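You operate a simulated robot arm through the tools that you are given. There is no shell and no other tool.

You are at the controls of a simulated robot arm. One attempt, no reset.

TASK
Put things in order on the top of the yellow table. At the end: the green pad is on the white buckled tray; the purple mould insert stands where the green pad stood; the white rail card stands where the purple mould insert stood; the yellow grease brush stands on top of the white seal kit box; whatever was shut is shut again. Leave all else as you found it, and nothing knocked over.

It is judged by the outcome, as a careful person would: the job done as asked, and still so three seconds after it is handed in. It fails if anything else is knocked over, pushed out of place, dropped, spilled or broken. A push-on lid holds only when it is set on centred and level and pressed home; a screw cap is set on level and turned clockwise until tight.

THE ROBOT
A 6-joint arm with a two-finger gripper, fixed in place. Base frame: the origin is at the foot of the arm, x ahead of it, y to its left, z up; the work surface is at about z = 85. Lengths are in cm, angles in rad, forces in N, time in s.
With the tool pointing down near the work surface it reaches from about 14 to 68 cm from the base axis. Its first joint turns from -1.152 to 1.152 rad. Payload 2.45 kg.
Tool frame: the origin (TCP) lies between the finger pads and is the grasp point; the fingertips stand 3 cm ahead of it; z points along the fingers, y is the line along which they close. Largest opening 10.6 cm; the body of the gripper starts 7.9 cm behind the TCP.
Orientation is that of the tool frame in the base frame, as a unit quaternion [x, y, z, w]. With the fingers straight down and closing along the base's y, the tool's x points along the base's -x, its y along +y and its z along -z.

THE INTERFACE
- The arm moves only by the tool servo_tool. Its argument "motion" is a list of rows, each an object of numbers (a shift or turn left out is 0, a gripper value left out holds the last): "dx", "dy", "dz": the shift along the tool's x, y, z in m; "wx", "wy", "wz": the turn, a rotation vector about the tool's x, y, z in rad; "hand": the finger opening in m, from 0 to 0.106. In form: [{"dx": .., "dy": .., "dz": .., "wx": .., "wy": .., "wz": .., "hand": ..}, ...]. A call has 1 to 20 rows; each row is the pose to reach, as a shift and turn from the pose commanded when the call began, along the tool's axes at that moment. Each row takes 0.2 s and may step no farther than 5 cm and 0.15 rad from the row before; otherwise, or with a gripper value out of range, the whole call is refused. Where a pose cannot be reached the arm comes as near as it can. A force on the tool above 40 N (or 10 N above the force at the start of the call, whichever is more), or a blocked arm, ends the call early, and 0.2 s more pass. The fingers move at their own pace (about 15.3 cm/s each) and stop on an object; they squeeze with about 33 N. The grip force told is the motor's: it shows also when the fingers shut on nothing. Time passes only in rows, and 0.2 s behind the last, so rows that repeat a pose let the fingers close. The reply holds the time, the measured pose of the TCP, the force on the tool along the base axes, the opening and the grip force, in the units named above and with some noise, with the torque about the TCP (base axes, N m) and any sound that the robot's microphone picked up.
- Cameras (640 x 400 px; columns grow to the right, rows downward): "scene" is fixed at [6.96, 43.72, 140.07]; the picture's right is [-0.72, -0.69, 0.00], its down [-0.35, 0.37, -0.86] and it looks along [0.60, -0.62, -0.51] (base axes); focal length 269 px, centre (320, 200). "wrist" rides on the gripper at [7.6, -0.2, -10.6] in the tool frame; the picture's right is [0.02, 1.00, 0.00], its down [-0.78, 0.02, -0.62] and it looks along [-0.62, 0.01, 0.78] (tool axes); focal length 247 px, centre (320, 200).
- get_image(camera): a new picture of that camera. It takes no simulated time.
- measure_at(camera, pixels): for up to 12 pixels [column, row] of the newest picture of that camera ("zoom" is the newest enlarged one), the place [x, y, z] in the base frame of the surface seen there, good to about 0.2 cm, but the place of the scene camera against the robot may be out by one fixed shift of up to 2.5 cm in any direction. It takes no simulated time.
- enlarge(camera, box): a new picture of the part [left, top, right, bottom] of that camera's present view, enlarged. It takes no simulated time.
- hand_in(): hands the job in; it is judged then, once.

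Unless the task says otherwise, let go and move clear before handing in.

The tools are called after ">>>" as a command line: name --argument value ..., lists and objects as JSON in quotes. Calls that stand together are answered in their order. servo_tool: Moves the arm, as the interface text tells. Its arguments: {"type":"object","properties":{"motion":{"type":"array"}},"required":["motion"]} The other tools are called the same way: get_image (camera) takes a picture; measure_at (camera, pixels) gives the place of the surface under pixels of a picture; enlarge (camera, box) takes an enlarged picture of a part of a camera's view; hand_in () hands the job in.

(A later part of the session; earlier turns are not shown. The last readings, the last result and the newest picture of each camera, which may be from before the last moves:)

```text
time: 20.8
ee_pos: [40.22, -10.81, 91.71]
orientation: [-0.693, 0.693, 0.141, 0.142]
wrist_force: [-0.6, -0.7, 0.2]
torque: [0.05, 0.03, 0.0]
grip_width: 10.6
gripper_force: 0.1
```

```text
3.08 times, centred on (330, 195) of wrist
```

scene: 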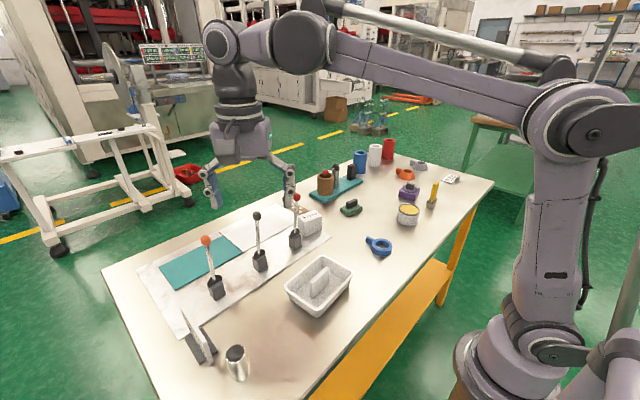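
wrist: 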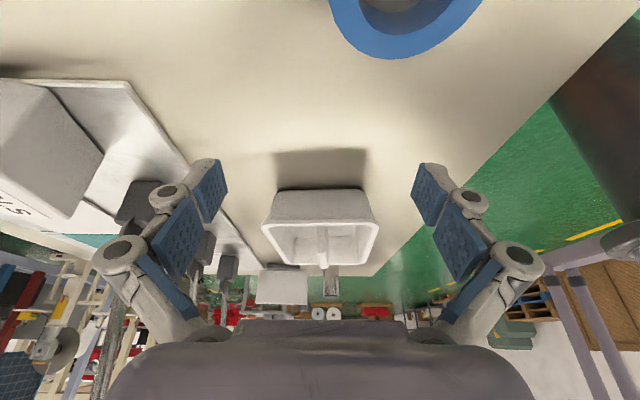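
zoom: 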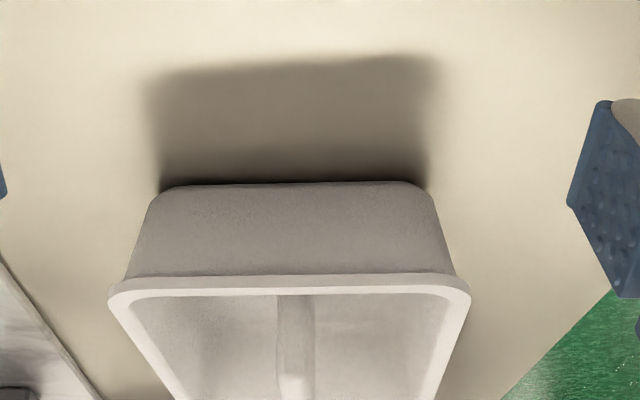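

The tub is a plain moulded tray with a rib; no latch on this side. I'll check details on the board at very high zoom for buckles, hinges or slots.

>>> enlarge --camera "scene" --box '[212, 228, 262, 262]'

>>> enlarge --camera "scene" --box '[265, 200, 315, 234]'

>>> enlarge --camera "scene" --box '[185, 260, 245, 310]'

>>> enlarge --camera "scene" --box '[130, 240, 190, 340]'

```text
11.76 times, centred on (237, 245) of scene
```

zoom: 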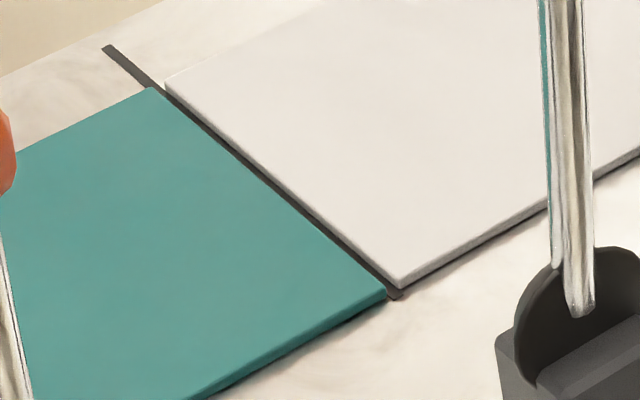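

```text
11.76 times, centred on (290, 217) of scene
```

zoom: 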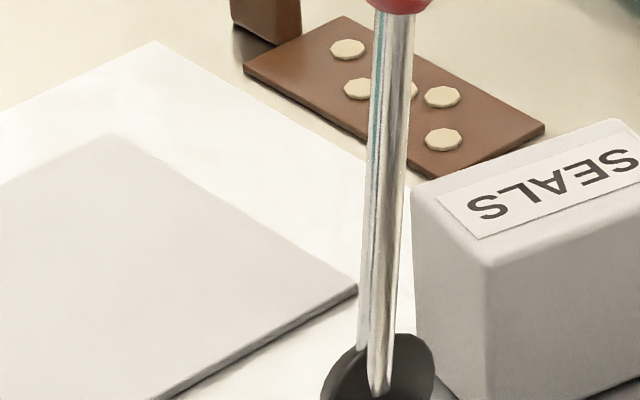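

```text
8.00 times, centred on (215, 285) of scene
```

zoom: 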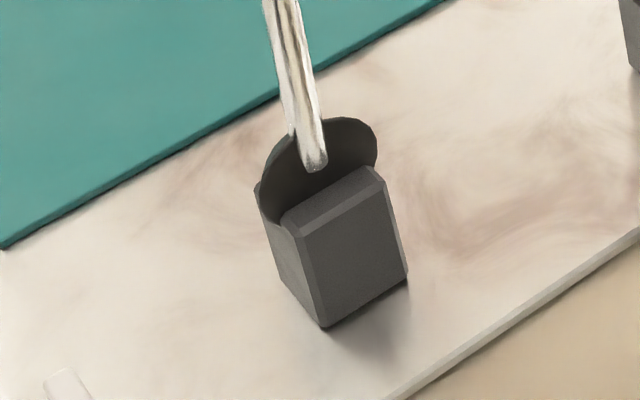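

```text
4.00 times, centred on (160, 290) of scene
```

zoom: 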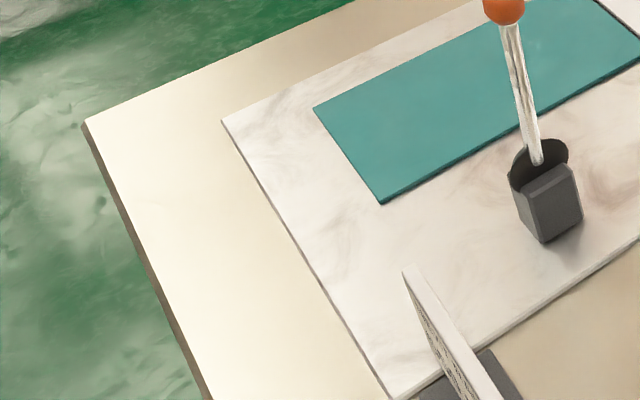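

Zooms show the levers swing sideways toward teal or white marker plates, a lever console, so the moulded tub is the likelier "tray". I'll raise up and look at the last unseen (+x) side of the tub before deciding.

>>> servo_tool --motion '[{"dx": -0.0156, "dz": -0.0368, "wy": 0.1}, {"dx": -0.0312, "dz": -0.0736, "wy": 0.2}, {"dx": -0.0468, "dz": -0.1104, "wy": 0.3}, {"dx": -0.0624, "dz": -0.1472, "wy": 0.4}]'

```text
time: 21.8
ee_pos: [40.05, -10.7, 107.91]
orientation: [-0.706, 0.708, -0.002, -0.001]
wrist_force: [-0.2, 0.9, 0.6]
torque: [0.01, -0.01, 0.0]
grip_width: 10.62
gripper_force: 0.0
```

The arm is back upright at z≈108. Now I'll move over the tub and turn to look from the lever side toward the robot.

>>> servo_tool --motion '[{"dx": -0.015, "dy": -0.006, "wz": -0.13}, {"dx": -0.03, "dy": -0.012, "wz": -0.26}, {"dx": -0.045, "dy": -0.018, "wz": -0.39}, {"dx": -0.06, "dy": -0.024, "wz": -0.52}, {"dx": -0.075, "dy": -0.03, "wz": -0.65}, {"dx": -0.09, "dy": -0.036, "wz": -0.78}, {"dx": -0.105, "dy": -0.042, "wz": -0.91}, {"dx": -0.12, "dy": -0.048, "wz": -1.04}, {"dx": -0.135, "dy": -0.054, "wz": -1.17}, {"dx": -0.15, "dy": -0.06, "wz": -1.3}, {"dx": -0.165, "dy": -0.066, "wz": -1.43}, {"dx": -0.185, "dy": -0.075, "wz": -1.57}]'

>>> get_image --camera "wrist"

```text
time: 24.4
ee_pos: [47.81, 7.62, 107.71]
orientation: [1.0, -0.001, 0.001, 0.001]
wrist_force: [0.5, 0.4, 0.2]
torque: [0.01, 0.06, -0.04]
grip_width: 10.61
gripper_force: 0.0
```

```text
taken
```

wrist: 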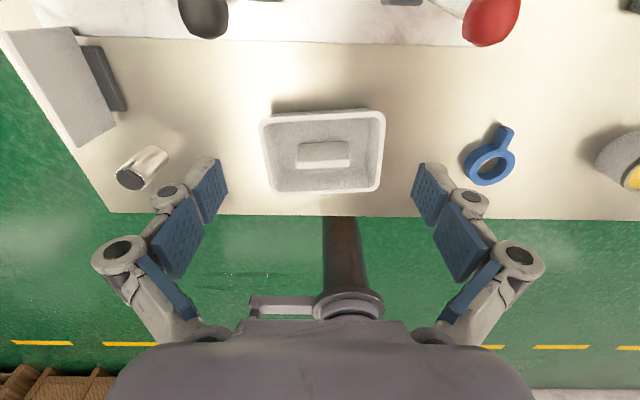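

>>> enlarge --camera "wrist" --box '[245, 90, 405, 205]'

>>> enlarge --camera "wrist" --box '[100, 0, 560, 120]'

>>> measure_at --camera "wrist" --pixels '[[320, 123], [320, 128], [320, 135], [322, 143], [322, 153], [322, 160], [322, 168], [322, 175], [322, 182], [322, 188], [297, 152], [349, 152]]'

```text
3.48 times, centred on (325, 148) of wrist
```

zoom: 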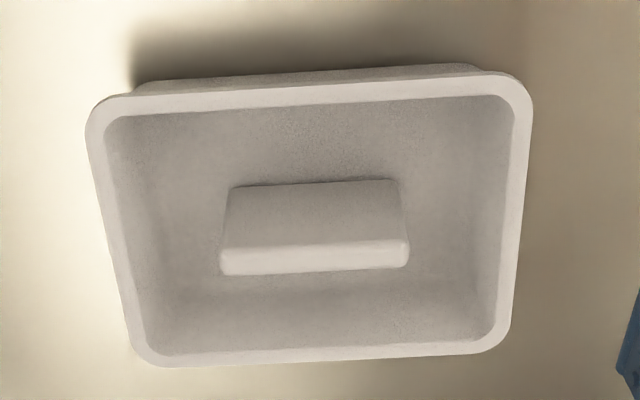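

```text
1.39 times, centred on (330, 60) of wrist
```

zoom: 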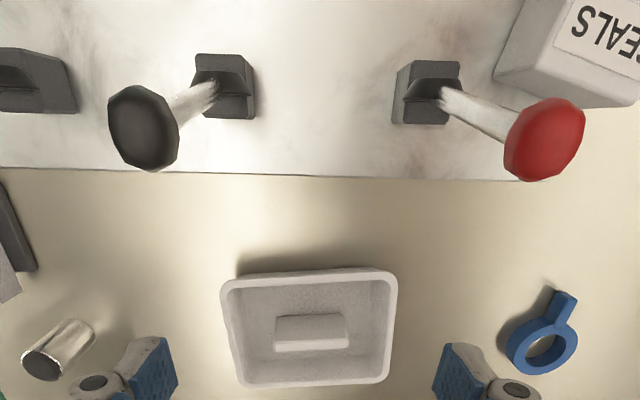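

```text
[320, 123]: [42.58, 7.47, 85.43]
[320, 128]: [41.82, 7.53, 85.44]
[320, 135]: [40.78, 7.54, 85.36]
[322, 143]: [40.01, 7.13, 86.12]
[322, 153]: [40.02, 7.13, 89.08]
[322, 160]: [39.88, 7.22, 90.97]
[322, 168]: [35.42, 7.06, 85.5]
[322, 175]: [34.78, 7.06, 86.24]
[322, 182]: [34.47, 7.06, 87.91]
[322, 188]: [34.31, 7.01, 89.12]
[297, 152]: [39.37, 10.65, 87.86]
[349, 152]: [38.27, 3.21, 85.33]
```

All four sides of the tub are plain, so it is simply a moulded tray with a carrying rib, the only real tray on the table. I'll measure the rib's top precisely from here, since it decides how the pad can rest.

>>> measure_at --camera "wrist" --pixels '[[322, 161], [322, 162], [322, 163], [322, 164], [322, 165], [322, 166], [300, 163], [300, 165], [345, 162], [345, 164], [302, 167], [345, 166]]'

>>> enlarge --camera "wrist" --box '[285, 130, 360, 178]'

```text
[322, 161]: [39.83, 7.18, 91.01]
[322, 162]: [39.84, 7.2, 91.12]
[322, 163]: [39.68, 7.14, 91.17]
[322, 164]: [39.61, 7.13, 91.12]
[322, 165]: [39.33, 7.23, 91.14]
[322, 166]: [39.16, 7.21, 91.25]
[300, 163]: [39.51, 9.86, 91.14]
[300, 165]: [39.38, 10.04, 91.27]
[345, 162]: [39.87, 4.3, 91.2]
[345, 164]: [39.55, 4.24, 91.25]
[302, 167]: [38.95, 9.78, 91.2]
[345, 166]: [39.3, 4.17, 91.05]
```

```text
8.33 times, centred on (322, 154) of wrist
```

zoom: 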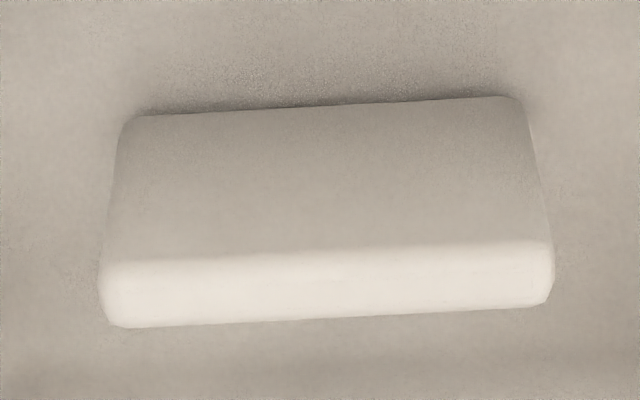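

The rib top is flat at z≈91.2, centred near (39.4, 7.2) and about 1.2 × 6.4 cm. Now I'll go to the pad, circling on the near side of the levers, and turn so the fingers close across the thin side of its grip.

>>> servo_tool --motion '[{"dx": -0.04, "dy": 0.0}, {"dx": -0.08, "dy": 0.025, "wz": 0.14}, {"dx": -0.08, "dy": 0.07, "wz": 0.28}, {"dx": -0.08, "dy": 0.115, "wz": 0.42}, {"dx": -0.08, "dy": 0.155, "dz": 0.02, "wz": 0.56}, {"dx": -0.08, "dy": 0.195, "dz": 0.04, "wz": 0.7}, {"dx": -0.07, "dy": 0.235, "dz": 0.06, "wz": 0.84}, {"dx": -0.05, "dy": 0.275, "dz": 0.075, "wz": 0.98}, {"dx": -0.02, "dy": 0.31, "dz": 0.075, "wz": 1.12}, {"dx": 0.02, "dy": 0.335, "dz": 0.075, "wz": 1.26}, {"dx": 0.06, "dy": 0.355, "dz": 0.075, "wz": 1.4}, {"dx": 0.0944, "dy": 0.3637, "dz": 0.075, "wz": 1.54}, {"dx": 0.0944, "dy": 0.3637, "dz": 0.075, "wz": 1.68}, {"dx": 0.0944, "dy": 0.3637, "dz": 0.075, "wz": 1.714}]'

>>> get_image --camera "wrist"

```text
time: 27.4
ee_pos: [57.1, -28.8, 100.17]
orientation: [-0.653, 0.757, -0.001, 0.001]
wrist_force: [0.5, 0.0, -0.6]
torque: [0.02, -0.03, -0.03]
grip_width: 10.61
gripper_force: 0.0
```

```text
taken
```

wrist: 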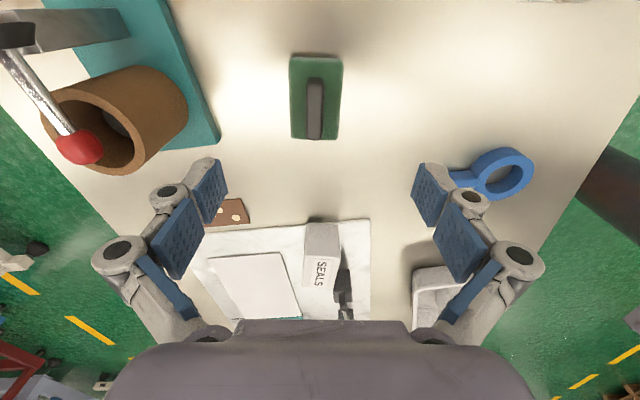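

The pad's grip now runs vertically at wrist (316,105), aligned with the tool. I'll measure it for the final centring.

>>> enlarge --camera "wrist" --box '[276, 45, 356, 150]'

>>> measure_at --camera "wrist" --pixels '[[310, 82], [321, 82], [310, 108], [321, 108], [310, 133], [320, 133], [316, 108], [296, 65], [338, 65], [338, 135], [296, 135], [316, 134]]'

```text
3.81 times, centred on (316, 98) of wrist
```

zoom: 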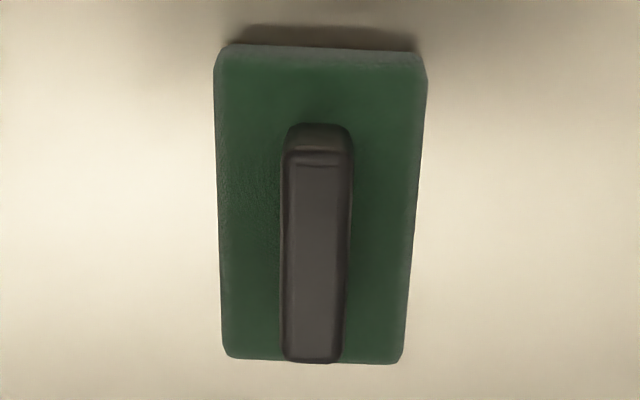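

```text
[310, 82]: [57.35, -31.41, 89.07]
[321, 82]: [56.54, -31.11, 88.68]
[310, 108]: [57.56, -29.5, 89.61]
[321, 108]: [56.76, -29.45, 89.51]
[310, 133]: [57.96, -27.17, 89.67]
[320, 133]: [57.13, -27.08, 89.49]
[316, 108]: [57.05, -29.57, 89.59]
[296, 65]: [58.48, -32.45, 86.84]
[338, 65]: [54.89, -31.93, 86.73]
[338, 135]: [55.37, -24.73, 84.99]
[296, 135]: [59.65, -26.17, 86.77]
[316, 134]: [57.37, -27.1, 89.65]
```

The grip centre is at about (57.28,-28.85), top z=89.6, and the pad top is 86.8. I'll descend to TCP z≈90.1 and close.

>>> servo_tool --motion '[{"dz": 0.03, "hand": 0.06}, {"dz": 0.06, "hand": 0.06}, {"dz": 0.085, "hand": 0.06}, {"dz": 0.0995, "hand": 0.06}, {"dz": 0.0995, "hand": 0.06}, {"dz": 0.0995, "hand": 0.0}, {"dz": 0.0995, "hand": 0.0}, {"dz": 0.0995, "hand": 0.0}]'

```text
time: 29.2
ee_pos: [57.03, -28.76, 90.25]
orientation: [-0.654, 0.756, 0.0, 0.001]
wrist_force: [0.2, 0.2, 0.3]
torque: [0.01, 0.0, -0.02]
grip_width: 1.52
gripper_force: 32.7
```

The fingers closed on 1.52 cm with 32.7 N, so the grip is held. I'll lift straight up and check.

>>> servo_tool --motion '[{"dz": -0.01}, {"dz": -0.03}, {"dz": -0.06}, {"dz": -0.09}, {"dz": -0.11}]'

>>> get_image --camera "wrist"

>>> get_image --camera "scene"

```text
time: 30.4
ee_pos: [57.06, -28.79, 101.22]
orientation: [-0.654, 0.757, 0.0, 0.001]
wrist_force: [-0.5, 0.3, -0.5]
torque: [0.01, -0.04, 0.0]
grip_width: 0.0
gripper_force: 28.5
```

```text
taken
```

wrist: 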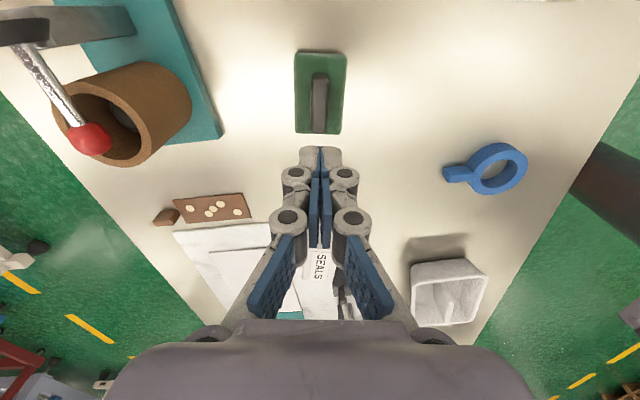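

```text
taken
```

scene: 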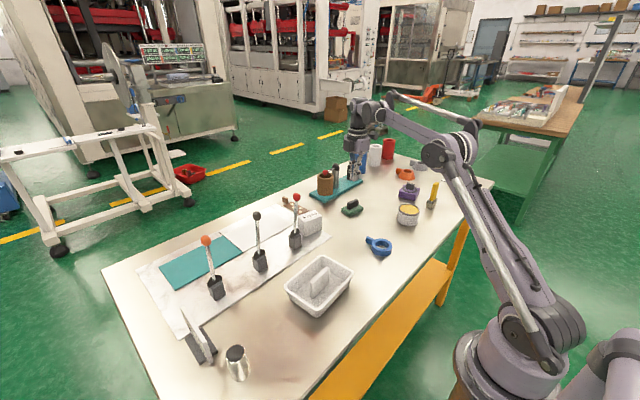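

The width now reads 0.0, so the grip slipped and the pad stayed on the table, seen at wrist (320,92). I'll look at it closely to see whether and how it shifted.

>>> enlarge --camera "wrist" --box '[276, 40, 366, 150]'

>>> measure_at --camera "wrist" --pixels '[[315, 78], [325, 78], [315, 102], [325, 102], [314, 127], [324, 127], [320, 102], [302, 62], [341, 62], [338, 128], [302, 128], [319, 130]]'

>>> enlarge --camera "scene" --box '[325, 140, 405, 230]'

```text
3.64 times, centred on (321, 95) of wrist
```

zoom: 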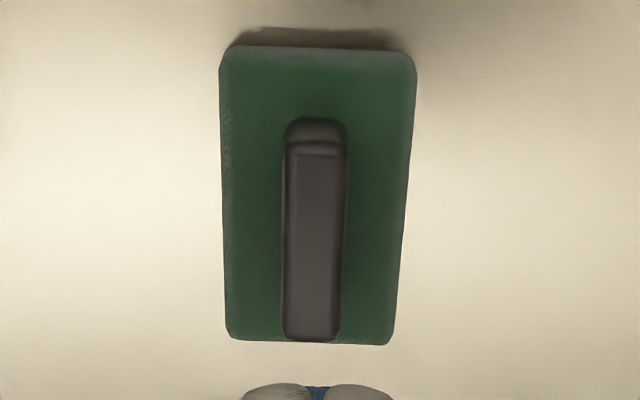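

```text
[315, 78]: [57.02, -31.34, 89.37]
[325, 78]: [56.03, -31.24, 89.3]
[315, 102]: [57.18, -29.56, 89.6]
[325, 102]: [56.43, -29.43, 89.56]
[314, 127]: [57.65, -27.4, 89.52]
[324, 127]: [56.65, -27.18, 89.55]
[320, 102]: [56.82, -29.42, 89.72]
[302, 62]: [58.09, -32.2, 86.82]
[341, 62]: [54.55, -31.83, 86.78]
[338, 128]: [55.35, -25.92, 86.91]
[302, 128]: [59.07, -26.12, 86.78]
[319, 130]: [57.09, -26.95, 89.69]
```

```text
4.44 times, centred on (365, 185) of scene
```

zoom: 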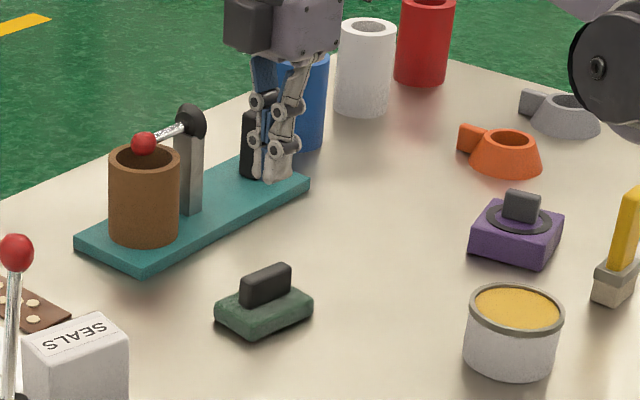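

The pad merely slid 0.35 cm in x and stays upright; the grip slid out during the quick lift. I'll regrasp deeper, with fingertips just above the pad's top face, and lift slowly while watching the readings.

>>> servo_tool --motion '[{"dz": 0.03, "dy": 0.0015, "hand": 0.06}, {"dz": 0.06, "dy": 0.0015, "hand": 0.06}, {"dz": 0.09, "dy": 0.0015, "hand": 0.06}, {"dz": 0.105, "dy": 0.0015, "hand": 0.06}, {"dz": 0.1125, "dy": 0.0015, "hand": 0.06}, {"dz": 0.1125, "dy": 0.0015, "hand": 0.06}]'

>>> get_image --camera "wrist"

```text
time: 31.8
ee_pos: [56.92, -28.89, 90.07]
orientation: [-0.654, 0.756, -0.002, 0.001]
wrist_force: [0.9, 0.0, 0.3]
torque: [0.01, -0.04, -0.04]
grip_width: 5.99
gripper_force: 0.0
```

```text
taken
```

wrist: 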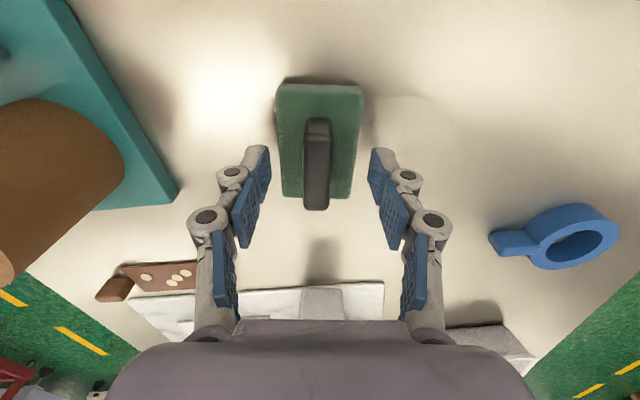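

The fingers straddle the bar properly (bar at wrist (317,172), tips at (258,150) and (383,150)). I'll shift slightly toward its centre, lower 0.15 cm, close and wait longer, then read.

>>> servo_tool --motion '[{"dx": 0.0025, "dz": 0.0015, "hand": 0.06}, {"dx": 0.0025, "dz": 0.0015, "hand": 0.0}, {"dx": 0.0025, "dz": 0.0015, "hand": 0.0}, {"dx": 0.0025, "dz": 0.0015, "hand": 0.0}, {"dx": 0.0025, "dz": 0.0015, "hand": 0.0}, {"dx": 0.0025, "dz": 0.0015, "hand": 0.0}]'

>>> get_image --camera "wrist"

```text
time: 33.2
ee_pos: [56.98, -29.06, 90.06]
orientation: [-0.654, 0.756, -0.001, 0.002]
wrist_force: [-0.3, -0.6, 2.6]
torque: [-0.03, 0.02, -0.05]
grip_width: 1.48
gripper_force: 33.4
```

```text
taken
```

wrist: 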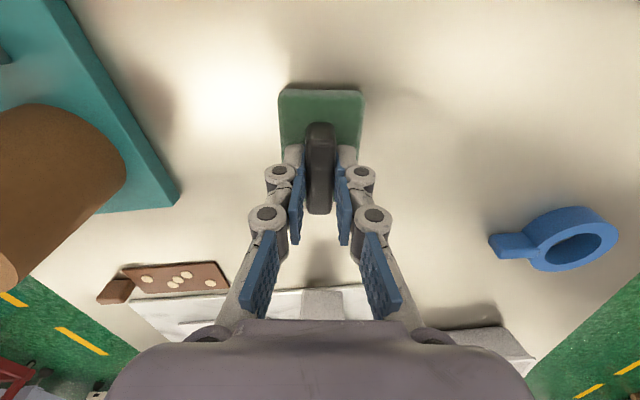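

The fingers hold the bar at 1.48 cm, fully seated on the pad (force z +2.6 N). I'll lift slowly by a few millimetres and check.

>>> servo_tool --motion '[{"dz": -0.002}, {"dz": -0.004}, {"dz": -0.006}, {"dz": -0.008}, {"dz": -0.01}, {"dz": -0.012}]'

>>> get_image --camera "wrist"

```text
time: 34.6
ee_pos: [57.06, -28.94, 91.13]
orientation: [-0.654, 0.757, 0.0, 0.001]
wrist_force: [0.6, -0.4, -0.2]
torque: [-0.01, -0.03, 0.01]
grip_width: 1.51
gripper_force: 33.1
```

```text
taken
```

wrist: 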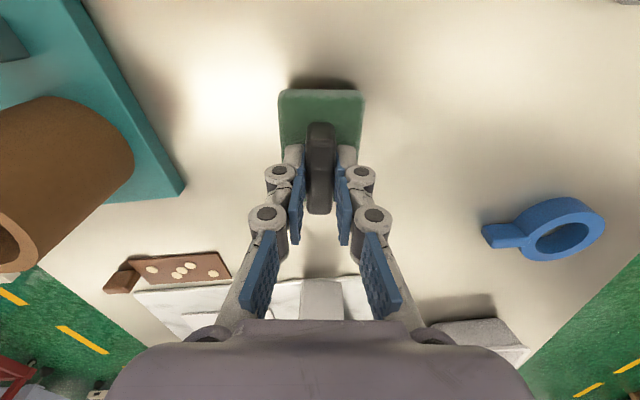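

The pad rises with the gripper (its shadow now separates at wrist (320,85)), width steady at 1.51. I'll keep lifting gently to travel height.

>>> servo_tool --motion '[{"dz": -0.003}, {"dz": -0.008}, {"dz": -0.015}, {"dz": -0.024}, {"dz": -0.034}, {"dz": -0.044}, {"dz": -0.054}, {"dz": -0.064}, {"dz": -0.074}, {"dz": -0.082}, {"dz": -0.088}, {"dz": -0.09}]'

>>> get_image --camera "wrist"

>>> get_image --camera "scene"

```text
time: 37.2
ee_pos: [56.86, -29.09, 100.3]
orientation: [-0.654, 0.756, 0.0, 0.001]
wrist_force: [0.4, -0.5, 0.1]
torque: [-0.02, -0.05, -0.01]
grip_width: 1.5
gripper_force: 32.9
```

```text
taken
```

wrist: 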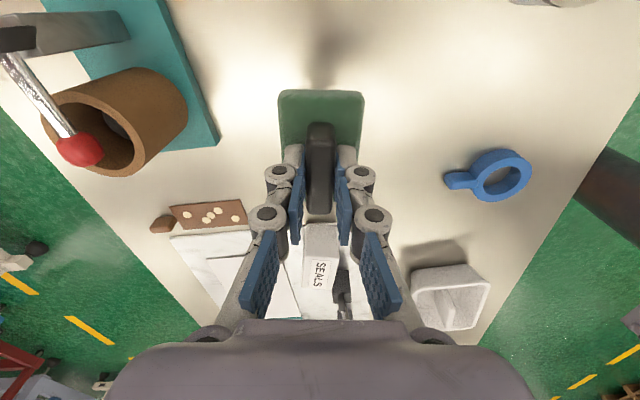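

```text
taken
```

scene: 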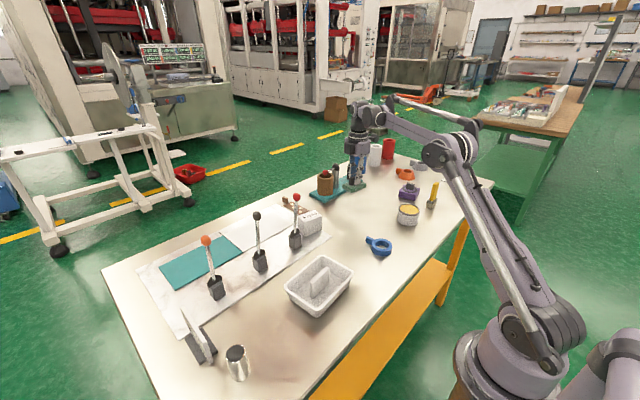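

The pad is held level at z≈100 (wrist (320,130)). I'll carry it gently round to above the tray's rib, turning about 12° so the pad lies along the rib.

>>> servo_tool --motion '[{"dx": -0.0055, "dy": 0.012}, {"dx": -0.015, "dy": 0.033}, {"dx": -0.026, "dy": 0.057}, {"dx": -0.038, "dy": 0.083}, {"dx": -0.05, "dy": 0.108}, {"dx": -0.06, "dy": 0.131}, {"dx": -0.069, "dy": 0.1505}, {"dx": -0.09, "dy": 0.1565, "wz": -0.02}, {"dx": -0.114, "dy": 0.163, "wz": -0.04}, {"dx": -0.138, "dy": 0.17, "wz": -0.06}, {"dx": -0.164, "dy": 0.177, "wz": -0.08}, {"dx": -0.19, "dy": 0.185, "wz": -0.1}, {"dx": -0.217, "dy": 0.192, "wz": -0.12}, {"dx": -0.243, "dy": 0.2, "wz": -0.14}, {"dx": -0.269, "dy": 0.207, "wz": -0.16}, {"dx": -0.296, "dy": 0.215, "wz": -0.18}, {"dx": -0.317, "dy": 0.2205, "wz": -0.2}, {"dx": -0.3328, "dy": 0.2251, "wz": -0.216}, {"dx": -0.3328, "dy": 0.2251, "wz": -0.216}, {"dx": -0.3328, "dy": 0.2251, "wz": -0.216}]'

>>> get_image --camera "wrist"

>>> get_image --camera "scene"

```text
time: 41.4
ee_pos: [39.38, 7.04, 100.07]
orientation: [0.732, -0.681, 0.001, 0.0]
wrist_force: [-0.4, -0.6, -1.2]
torque: [-0.02, 0.01, -0.04]
grip_width: 1.46
gripper_force: 32.7
```

```text
taken
```

wrist: 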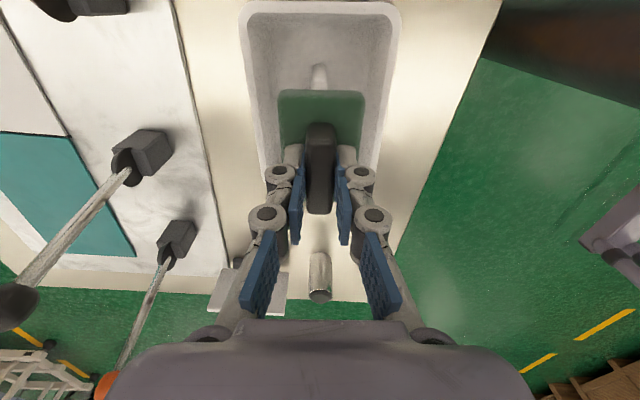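

```text
taken
```

scene: 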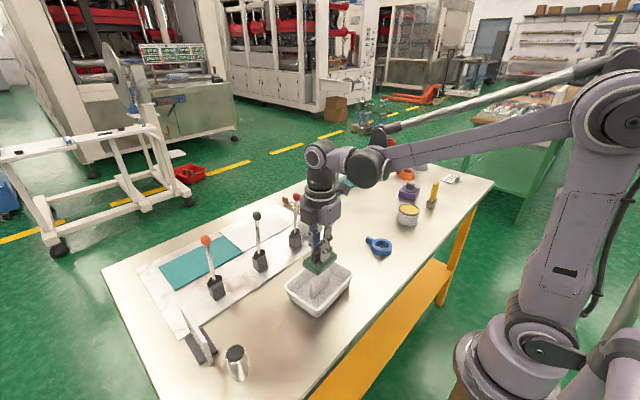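

The pad hangs over the tray; the rib's end shows beyond it at wrist (320,78). I'll measure rib and bar in the same picture to check the alignment.

>>> enlarge --camera "wrist" --box '[270, 50, 370, 220]'

>>> measure_at --camera "wrist" --pixels '[[313, 84], [316, 84], [320, 84], [324, 84], [327, 84], [320, 66], [308, 140], [331, 140], [309, 200], [329, 200], [285, 100], [358, 100]]'

>>> enlarge --camera "scene" --box '[270, 230, 370, 325]'

```text
2.35 times, centred on (320, 135) of wrist
```

zoom: 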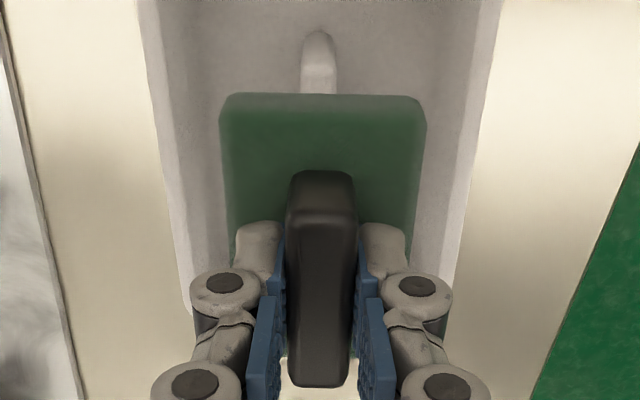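

```text
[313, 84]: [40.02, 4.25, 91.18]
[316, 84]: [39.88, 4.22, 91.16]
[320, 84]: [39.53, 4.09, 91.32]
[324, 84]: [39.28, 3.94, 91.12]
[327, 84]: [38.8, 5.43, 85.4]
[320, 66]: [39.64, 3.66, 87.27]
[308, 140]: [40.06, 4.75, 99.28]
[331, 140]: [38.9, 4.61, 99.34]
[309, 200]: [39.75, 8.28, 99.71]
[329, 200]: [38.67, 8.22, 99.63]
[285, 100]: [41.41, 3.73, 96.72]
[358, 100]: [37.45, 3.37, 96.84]
```

```text
4.21 times, centred on (320, 278) of scene
```

zoom: 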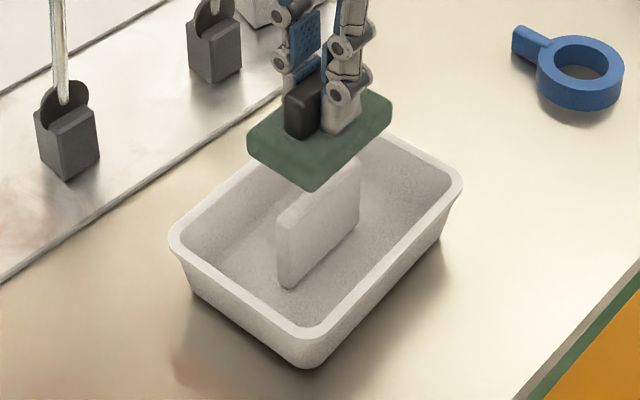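

The bar's centre line is about 0.12 cm short in x of the rib's and parallel to it. I'll correct that and lower to just above the rib.

>>> servo_tool --motion '[{"dy": -0.0006, "dz": 0.005}, {"dy": -0.0012, "dz": 0.013}, {"dy": -0.0012, "dz": 0.022}, {"dy": -0.0012, "dz": 0.029}, {"dy": -0.0012, "dz": 0.033}, {"dy": -0.0012, "dz": 0.033}]'

>>> enlarge --camera "scene" --box '[270, 230, 370, 325]'

>>> get_image --camera "wrist"

```text
time: 42.8
ee_pos: [39.65, 7.29, 96.83]
orientation: [0.732, -0.681, 0.002, 0.0]
wrist_force: [0.8, 0.0, -0.6]
torque: [0.01, 0.0, 0.02]
grip_width: 1.49
gripper_force: 33.0
```

```text
4.21 times, centred on (320, 278) of scene
```

zoom: 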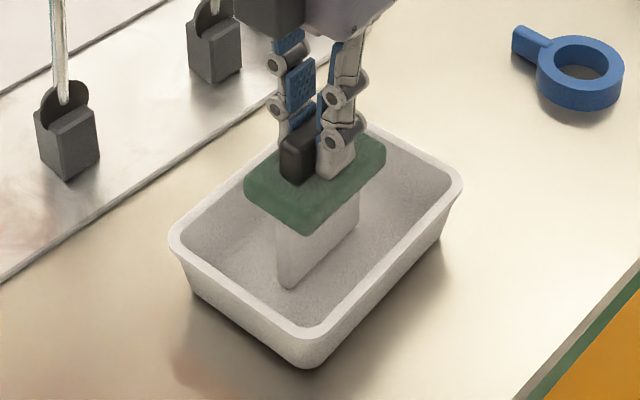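

```text
taken
```

wrist: 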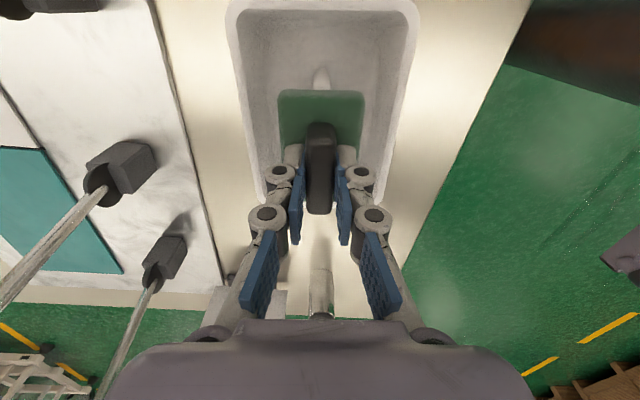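

The pad is about 0.5 cm above the rib. I'll verify the cross alignment once more in this view before touching down.

>>> measure_at --camera "wrist" --pixels '[[315, 80], [318, 80], [321, 80], [324, 80], [327, 80], [320, 86], [308, 140], [331, 140], [309, 200], [329, 200], [285, 100], [358, 100]]'

>>> enlarge --camera "wrist" --box '[280, 55, 365, 150]'

```text
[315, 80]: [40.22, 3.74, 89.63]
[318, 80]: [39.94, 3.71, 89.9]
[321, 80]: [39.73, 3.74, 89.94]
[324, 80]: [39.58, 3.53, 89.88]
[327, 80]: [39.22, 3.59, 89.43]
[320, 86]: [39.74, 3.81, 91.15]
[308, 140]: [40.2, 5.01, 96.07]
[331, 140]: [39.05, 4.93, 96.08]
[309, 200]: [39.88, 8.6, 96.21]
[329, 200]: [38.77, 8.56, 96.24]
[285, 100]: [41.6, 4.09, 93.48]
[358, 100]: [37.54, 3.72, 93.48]
```

```text
4.21 times, centred on (322, 102) of wrist
```

zoom: 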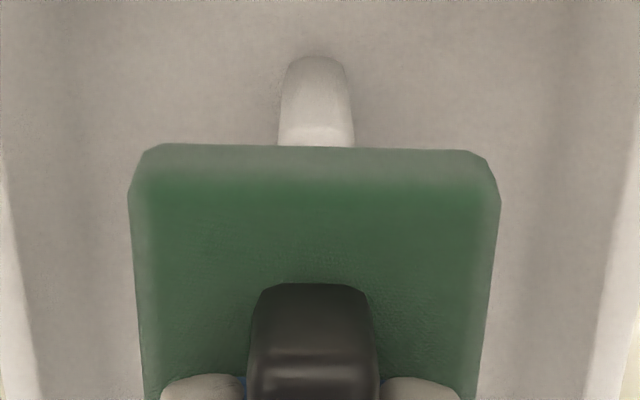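

Bar and rib are aligned to within about 0.05 cm. I'll lower in small steps until the force shows contact.

>>> servo_tool --motion '[{"dz": 0.001}, {"dz": 0.002}, {"dz": 0.003}, {"dz": 0.004}, {"dz": 0.0045}]'

```text
time: 44.0
ee_pos: [39.58, 7.21, 96.23]
orientation: [0.732, -0.682, 0.001, 0.0]
wrist_force: [1.0, 0.7, -0.4]
torque: [0.0, 0.02, 0.01]
grip_width: 1.48
gripper_force: 32.7
```

>>> servo_tool --motion '[{"dz": 0.0005}, {"dz": 0.001}, {"dz": 0.0015}, {"dz": 0.0015}]'

```text
time: 45.0
ee_pos: [39.5, 7.23, 96.27]
orientation: [0.732, -0.681, 0.002, 0.0]
wrist_force: [-0.2, 0.3, -0.7]
torque: [-0.02, 0.02, 0.01]
grip_width: 1.5
gripper_force: 33.1
```

No contact force yet at z≈96.2. I'll continue in half-millimetre steps.

>>> servo_tool --motion '[{"dz": 0.0005}, {"dz": 0.001}, {"dz": 0.0015}, {"dz": 0.002}, {"dz": 0.002}]'

>>> enlarge --camera "scene" --box '[290, 240, 350, 300]'

```text
time: 46.0
ee_pos: [39.44, 7.12, 96.13]
orientation: [0.732, -0.681, 0.0, 0.0]
wrist_force: [-1.4, -0.4, 14.8]
torque: [0.02, 0.09, 0.02]
grip_width: 1.49
gripper_force: 33.3
stopped in row 5: the force on the tool passed its limit at 41 N (the readings are from after the stop); the commanded pose is now the measured one
```

```text
6.67 times, centred on (320, 270) of scene
```

zoom: 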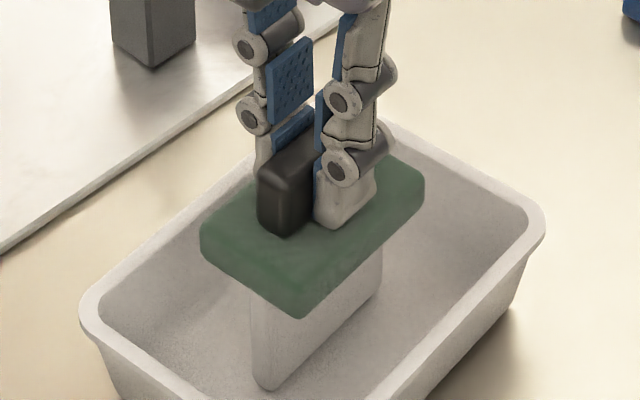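

The pad has touched the rib (force z now +14.8 N after the stop). I'll ease up a fraction to remove the load before letting go.

>>> servo_tool --motion '[{"dz": -0.0003}, {"dz": -0.0003}]'

```text
time: 46.6
ee_pos: [39.51, 7.22, 96.2]
orientation: [0.732, -0.681, 0.002, 0.001]
wrist_force: [0.1, -1.3, 18.3]
torque: [-0.07, 0.05, 0.04]
grip_width: 1.52
gripper_force: 32.7
```

>>> servo_tool --motion '[{"dz": -0.0003}, {"dz": -0.0006}, {"dz": -0.0006}]'

```text
time: 47.4
ee_pos: [39.55, 7.26, 96.25]
orientation: [0.732, -0.681, -0.001, -0.001]
wrist_force: [0.0, 0.1, -0.7]
torque: [0.0, 0.02, -0.02]
grip_width: 1.49
gripper_force: 32.8
```

The load is gone (−0.7 N) with the pad resting within half a millimetre of the rib. I'll open the fingers a little and look before withdrawing.

>>> servo_tool --motion '[{"hand": 0.03}, {"hand": 0.04}, {"hand": 0.04}]'

>>> enlarge --camera "scene" --box '[290, 240, 350, 300]'

>>> get_image --camera "wrist"

```text
time: 48.2
ee_pos: [39.67, 7.25, 96.23]
orientation: [0.732, -0.681, 0.0, 0.0]
wrist_force: [0.3, -0.4, 1.2]
torque: [0.02, 0.01, 0.02]
grip_width: 4.0
gripper_force: 0.0
```

```text
6.67 times, centred on (320, 270) of scene
```

zoom: 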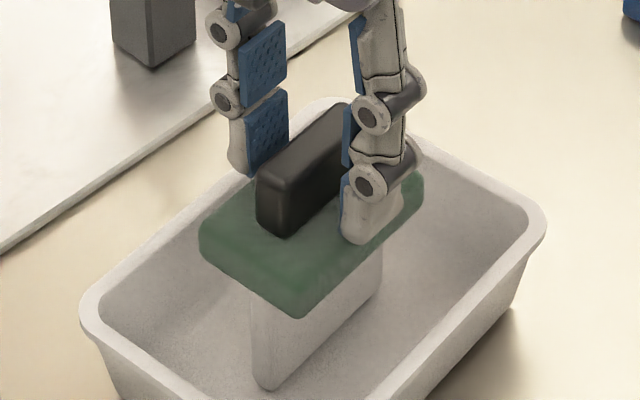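

```text
taken
```

wrist: 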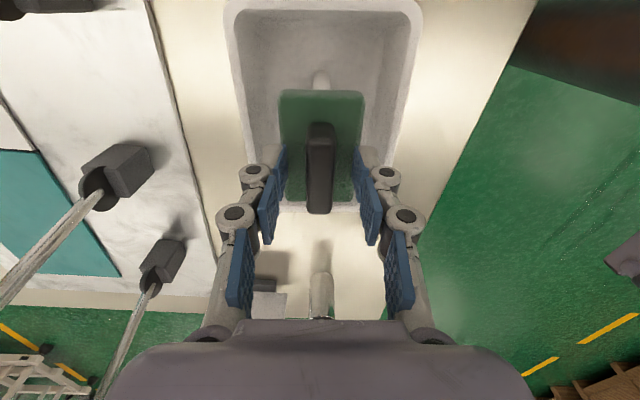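

The pad sits level on the rib with the fingers clear of its grip (wrist (320,165)). I'll withdraw straight up slowly.

>>> servo_tool --motion '[{"dz": -0.003}, {"dz": -0.008}, {"dz": -0.016}, {"dz": -0.026}, {"dz": -0.038}, {"dz": -0.05}, {"dz": -0.06}, {"dz": -0.06}]'

>>> enlarge --camera "scene" --box '[270, 230, 370, 325]'

>>> get_image --camera "wrist"

```text
time: 50.0
ee_pos: [39.55, 7.08, 102.24]
orientation: [0.732, -0.681, 0.0, 0.0]
wrist_force: [0.2, 0.6, -0.3]
torque: [-0.03, -0.01, 0.0]
grip_width: 3.99
gripper_force: 0.1
```

```text
4.21 times, centred on (320, 278) of scene
```

zoom: 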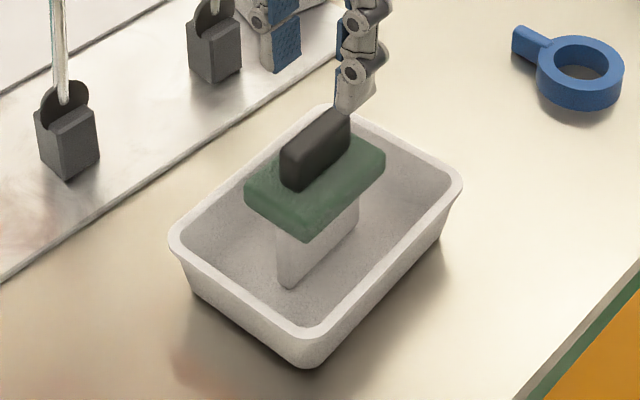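

```text
taken
```

wrist: 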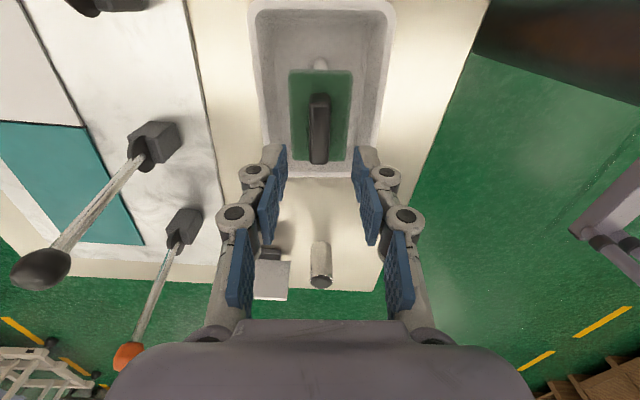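

The pad rests level on the tray's rib, and the tray has not moved (scene zoom (320,165)). Next is the purple insert: I'll travel at z≈106 toward the right side of the table.

>>> servo_tool --motion '[{"dx": 0.015, "dz": -0.02, "hand": 0.06}, {"dx": 0.045, "dz": -0.04}, {"dx": 0.085, "dz": -0.04}, {"dx": 0.125, "dz": -0.04}, {"dx": 0.165, "dz": -0.04}, {"dx": 0.205, "dz": -0.04}, {"dx": 0.245, "dz": -0.04}, {"dx": 0.285, "dz": -0.04}, {"dx": 0.325, "dz": -0.04}, {"dx": 0.365, "dz": -0.035}, {"dx": 0.405, "dz": -0.03}, {"dx": 0.445, "dz": -0.025}, {"dx": 0.475, "dz": -0.02}, {"dx": 0.49, "dz": -0.018}]'

>>> get_image --camera "wrist"

```text
time: 53.0
ee_pos: [42.96, -41.63, 104.05]
orientation: [0.732, -0.681, 0.0, 0.0]
wrist_force: [0.1, 1.0, -0.3]
torque: [0.01, -0.01, 0.03]
grip_width: 6.01
gripper_force: 0.1
```

```text
taken
```

wrist: 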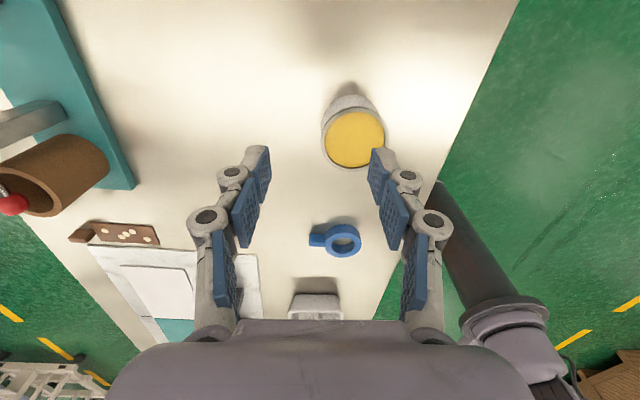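

The arm is at (43,-41.6,104) with the can visible at wrist (355,140). I'll lean the tool outward about 30° and go to a hover point over the purple insert.

>>> servo_tool --motion '[{"dx": 0.012, "dy": -0.004, "dz": 0.007, "wx": 0.0037, "wy": 0.075, "wz": -0.014}, {"dx": 0.025, "dy": -0.008, "dz": 0.014, "wx": 0.0074, "wy": 0.15, "wz": -0.028}, {"dx": 0.037, "dy": -0.011, "dz": 0.022, "wx": 0.011, "wy": 0.22, "wz": -0.043}, {"dx": 0.049, "dy": -0.015, "dz": 0.029, "wx": 0.015, "wy": 0.3, "wz": -0.057}, {"dx": 0.062, "dy": -0.019, "dz": 0.036, "wx": 0.018, "wy": 0.37, "wz": -0.071}, {"dx": 0.074, "dy": -0.023, "dz": 0.043, "wx": 0.022, "wy": 0.45, "wz": -0.085}, {"dx": 0.0865, "dy": -0.0265, "dz": 0.0505, "wx": 0.026, "wy": 0.52, "wz": -0.1}, {"dx": 0.0865, "dy": -0.0265, "dz": 0.0505, "wx": 0.026, "wy": 0.52, "wz": -0.1}]'

>>> get_image --camera "wrist"

```text
time: 54.8
ee_pos: [46.54, -50.2, 98.88]
orientation: [0.74, -0.62, 0.198, 0.166]
wrist_force: [-0.9, 0.8, 0.2]
torque: [0.02, 0.0, 0.01]
grip_width: 6.02
gripper_force: 0.1
```

```text
taken
```

wrist: 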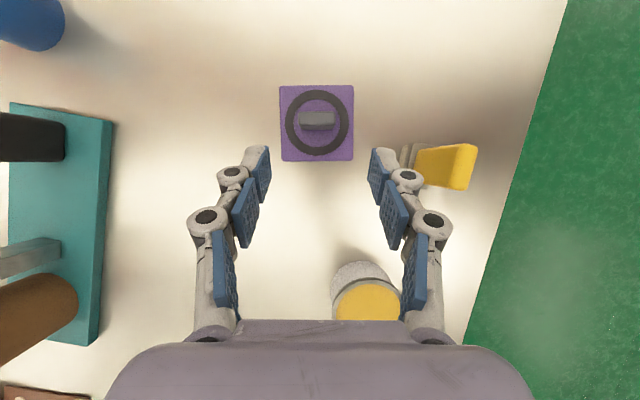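

The tilt works; the insert is seen squarely at wrist (317,123), its bar horizontal at (318,121). I'll measure it precisely.

>>> enlarge --camera "wrist" --box '[265, 75, 370, 170]'

>>> measure_at --camera "wrist" --pixels '[[302, 117], [334, 117], [302, 128], [334, 128], [318, 117], [318, 127], [283, 90], [350, 90], [283, 157], [350, 157], [318, 140], [318, 170]]'

>>> measure_at --camera "wrist" --pixels '[[297, 121], [300, 121], [304, 121], [330, 121], [333, 121], [336, 121], [440, 165], [460, 165], [420, 150], [410, 155], [440, 150], [465, 150]]'

```text
4.21 times, centred on (318, 122) of wrist
```

zoom: 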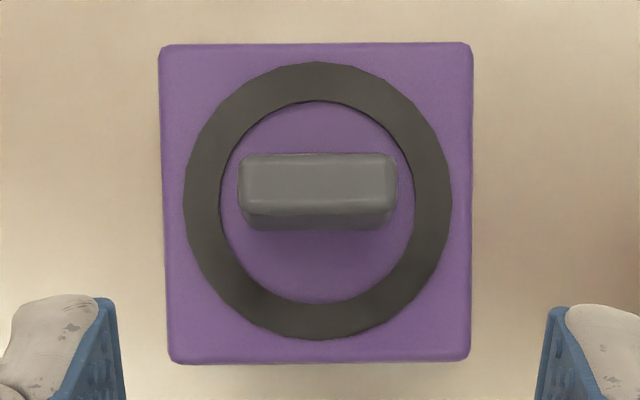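

```text
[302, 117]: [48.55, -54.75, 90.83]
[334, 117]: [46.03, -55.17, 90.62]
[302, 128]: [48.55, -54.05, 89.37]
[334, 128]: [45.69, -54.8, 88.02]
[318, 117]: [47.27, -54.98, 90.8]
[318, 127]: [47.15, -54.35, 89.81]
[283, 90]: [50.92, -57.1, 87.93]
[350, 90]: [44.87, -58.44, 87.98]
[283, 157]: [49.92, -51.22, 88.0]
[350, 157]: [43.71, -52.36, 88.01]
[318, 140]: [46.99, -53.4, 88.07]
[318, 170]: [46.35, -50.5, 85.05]
```

```text
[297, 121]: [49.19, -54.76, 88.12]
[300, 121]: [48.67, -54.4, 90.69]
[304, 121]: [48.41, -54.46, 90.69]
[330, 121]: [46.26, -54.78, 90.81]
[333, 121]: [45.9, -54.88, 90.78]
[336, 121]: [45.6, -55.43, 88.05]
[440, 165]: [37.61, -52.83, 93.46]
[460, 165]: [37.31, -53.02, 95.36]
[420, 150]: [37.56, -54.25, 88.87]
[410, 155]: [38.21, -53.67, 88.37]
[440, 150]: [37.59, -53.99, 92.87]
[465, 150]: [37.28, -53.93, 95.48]
```

The insert's centre is (47.35,-54.78), top z=88.0; its bar runs 45.8–48.75 in x with top z=90.75. I'll advance along the tool axis to straddle the bar's ends, then look before closing.

>>> servo_tool --motion '[{"dx": -0.004, "dz": 0.015}, {"dx": -0.0074, "dz": 0.035}, {"dx": -0.0074, "dz": 0.055}, {"dx": -0.0074, "dz": 0.07}, {"dx": -0.0074, "dz": 0.08}, {"dx": -0.0074, "dz": 0.083}]'

>>> get_image --camera "wrist"

>>> enlarge --camera "scene" --box '[370, 150, 450, 220]'

```text
time: 56.2
ee_pos: [46.92, -53.61, 91.47]
orientation: [0.74, -0.621, 0.198, 0.166]
wrist_force: [0.0, -0.9, 0.6]
torque: [0.0, 0.03, 0.02]
grip_width: 6.02
gripper_force: 0.1
```

```text
taken
```

wrist: 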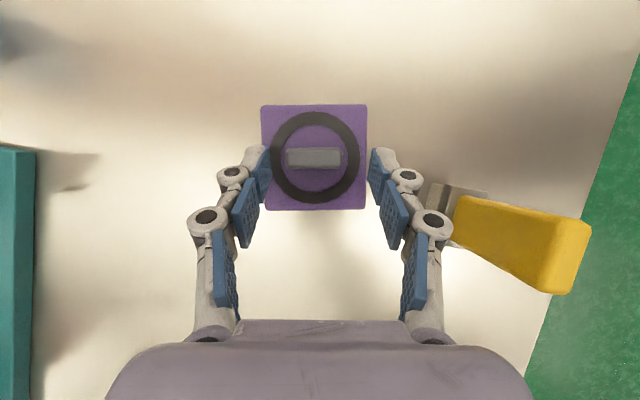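

```text
5.71 times, centred on (410, 185) of scene
```

zoom: 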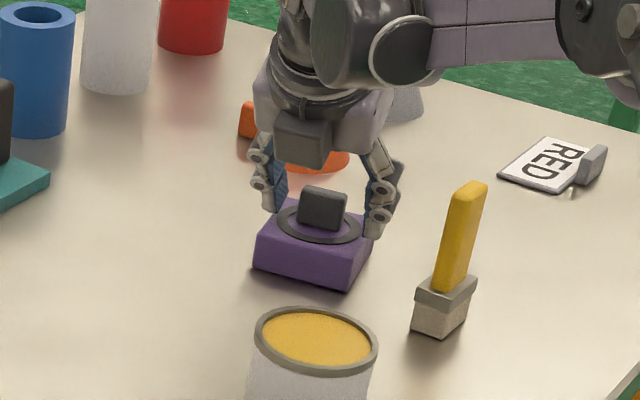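

The bar (wrist (313,157)) sits 7 px left of the finger centre (320), about 0.4 cm. I'll shift by that amount and close on the bar.

>>> servo_tool --motion '[{"dy": -0.002, "dz": 0.0005}, {"dy": -0.004, "dz": 0.001}, {"dy": -0.004, "dz": 0.001, "hand": 0.04}, {"dy": -0.004, "dz": 0.001, "hand": 0.0}, {"dy": -0.004, "dz": 0.001, "hand": 0.0}, {"dy": -0.004, "dz": 0.001, "hand": 0.0}, {"dy": -0.004, "dz": 0.001, "hand": 0.0}]'

>>> get_image --camera "wrist"

```text
time: 57.8
ee_pos: [47.27, -53.64, 91.46]
orientation: [0.741, -0.621, 0.197, 0.165]
wrist_force: [-0.9, -0.8, 4.3]
torque: [-0.12, 0.26, 0.05]
grip_width: 3.14
gripper_force: 33.1
```

```text
taken
```

wrist: 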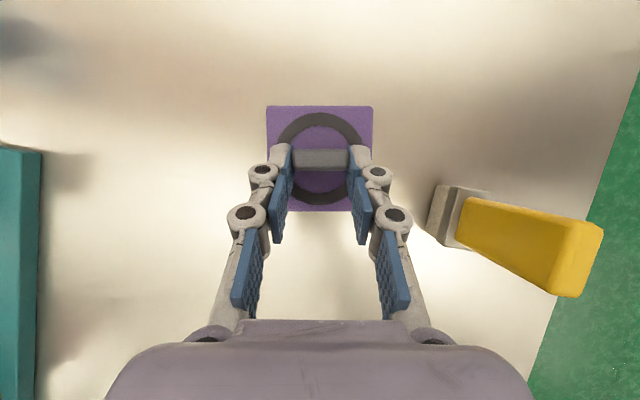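

The fingers hold the bar at 3.14 cm. I'll lift very slowly straight up and check.

>>> servo_tool --motion '[{"dx": 0.001, "dz": -0.0017}, {"dx": 0.002, "dz": -0.0035}, {"dx": 0.003, "dz": -0.0052}, {"dx": 0.004, "dz": -0.0069}, {"dx": 0.005, "dz": -0.0086}, {"dx": 0.006, "dz": -0.0104}]'

>>> get_image --camera "wrist"

>>> enlarge --camera "scene" --box '[370, 150, 450, 220]'

```text
time: 59.2
ee_pos: [47.38, -53.51, 92.59]
orientation: [0.741, -0.621, 0.197, 0.165]
wrist_force: [0.3, -0.5, -3.3]
torque: [0.06, 0.03, -0.02]
grip_width: 3.13
gripper_force: 32.9
```

```text
taken
```

wrist: 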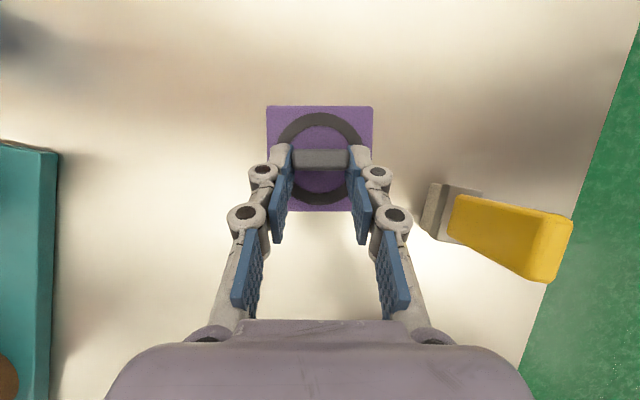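

```text
5.71 times, centred on (410, 185) of scene
```

zoom: 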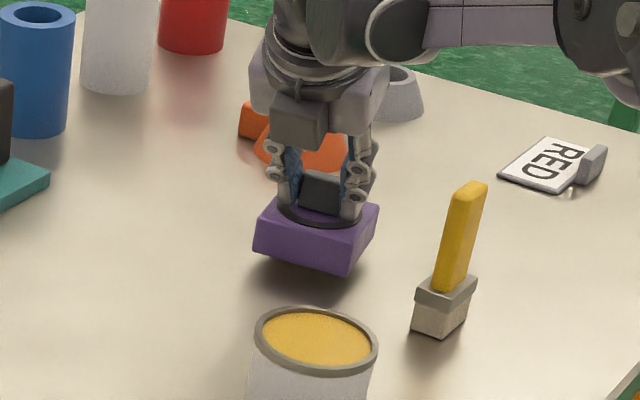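

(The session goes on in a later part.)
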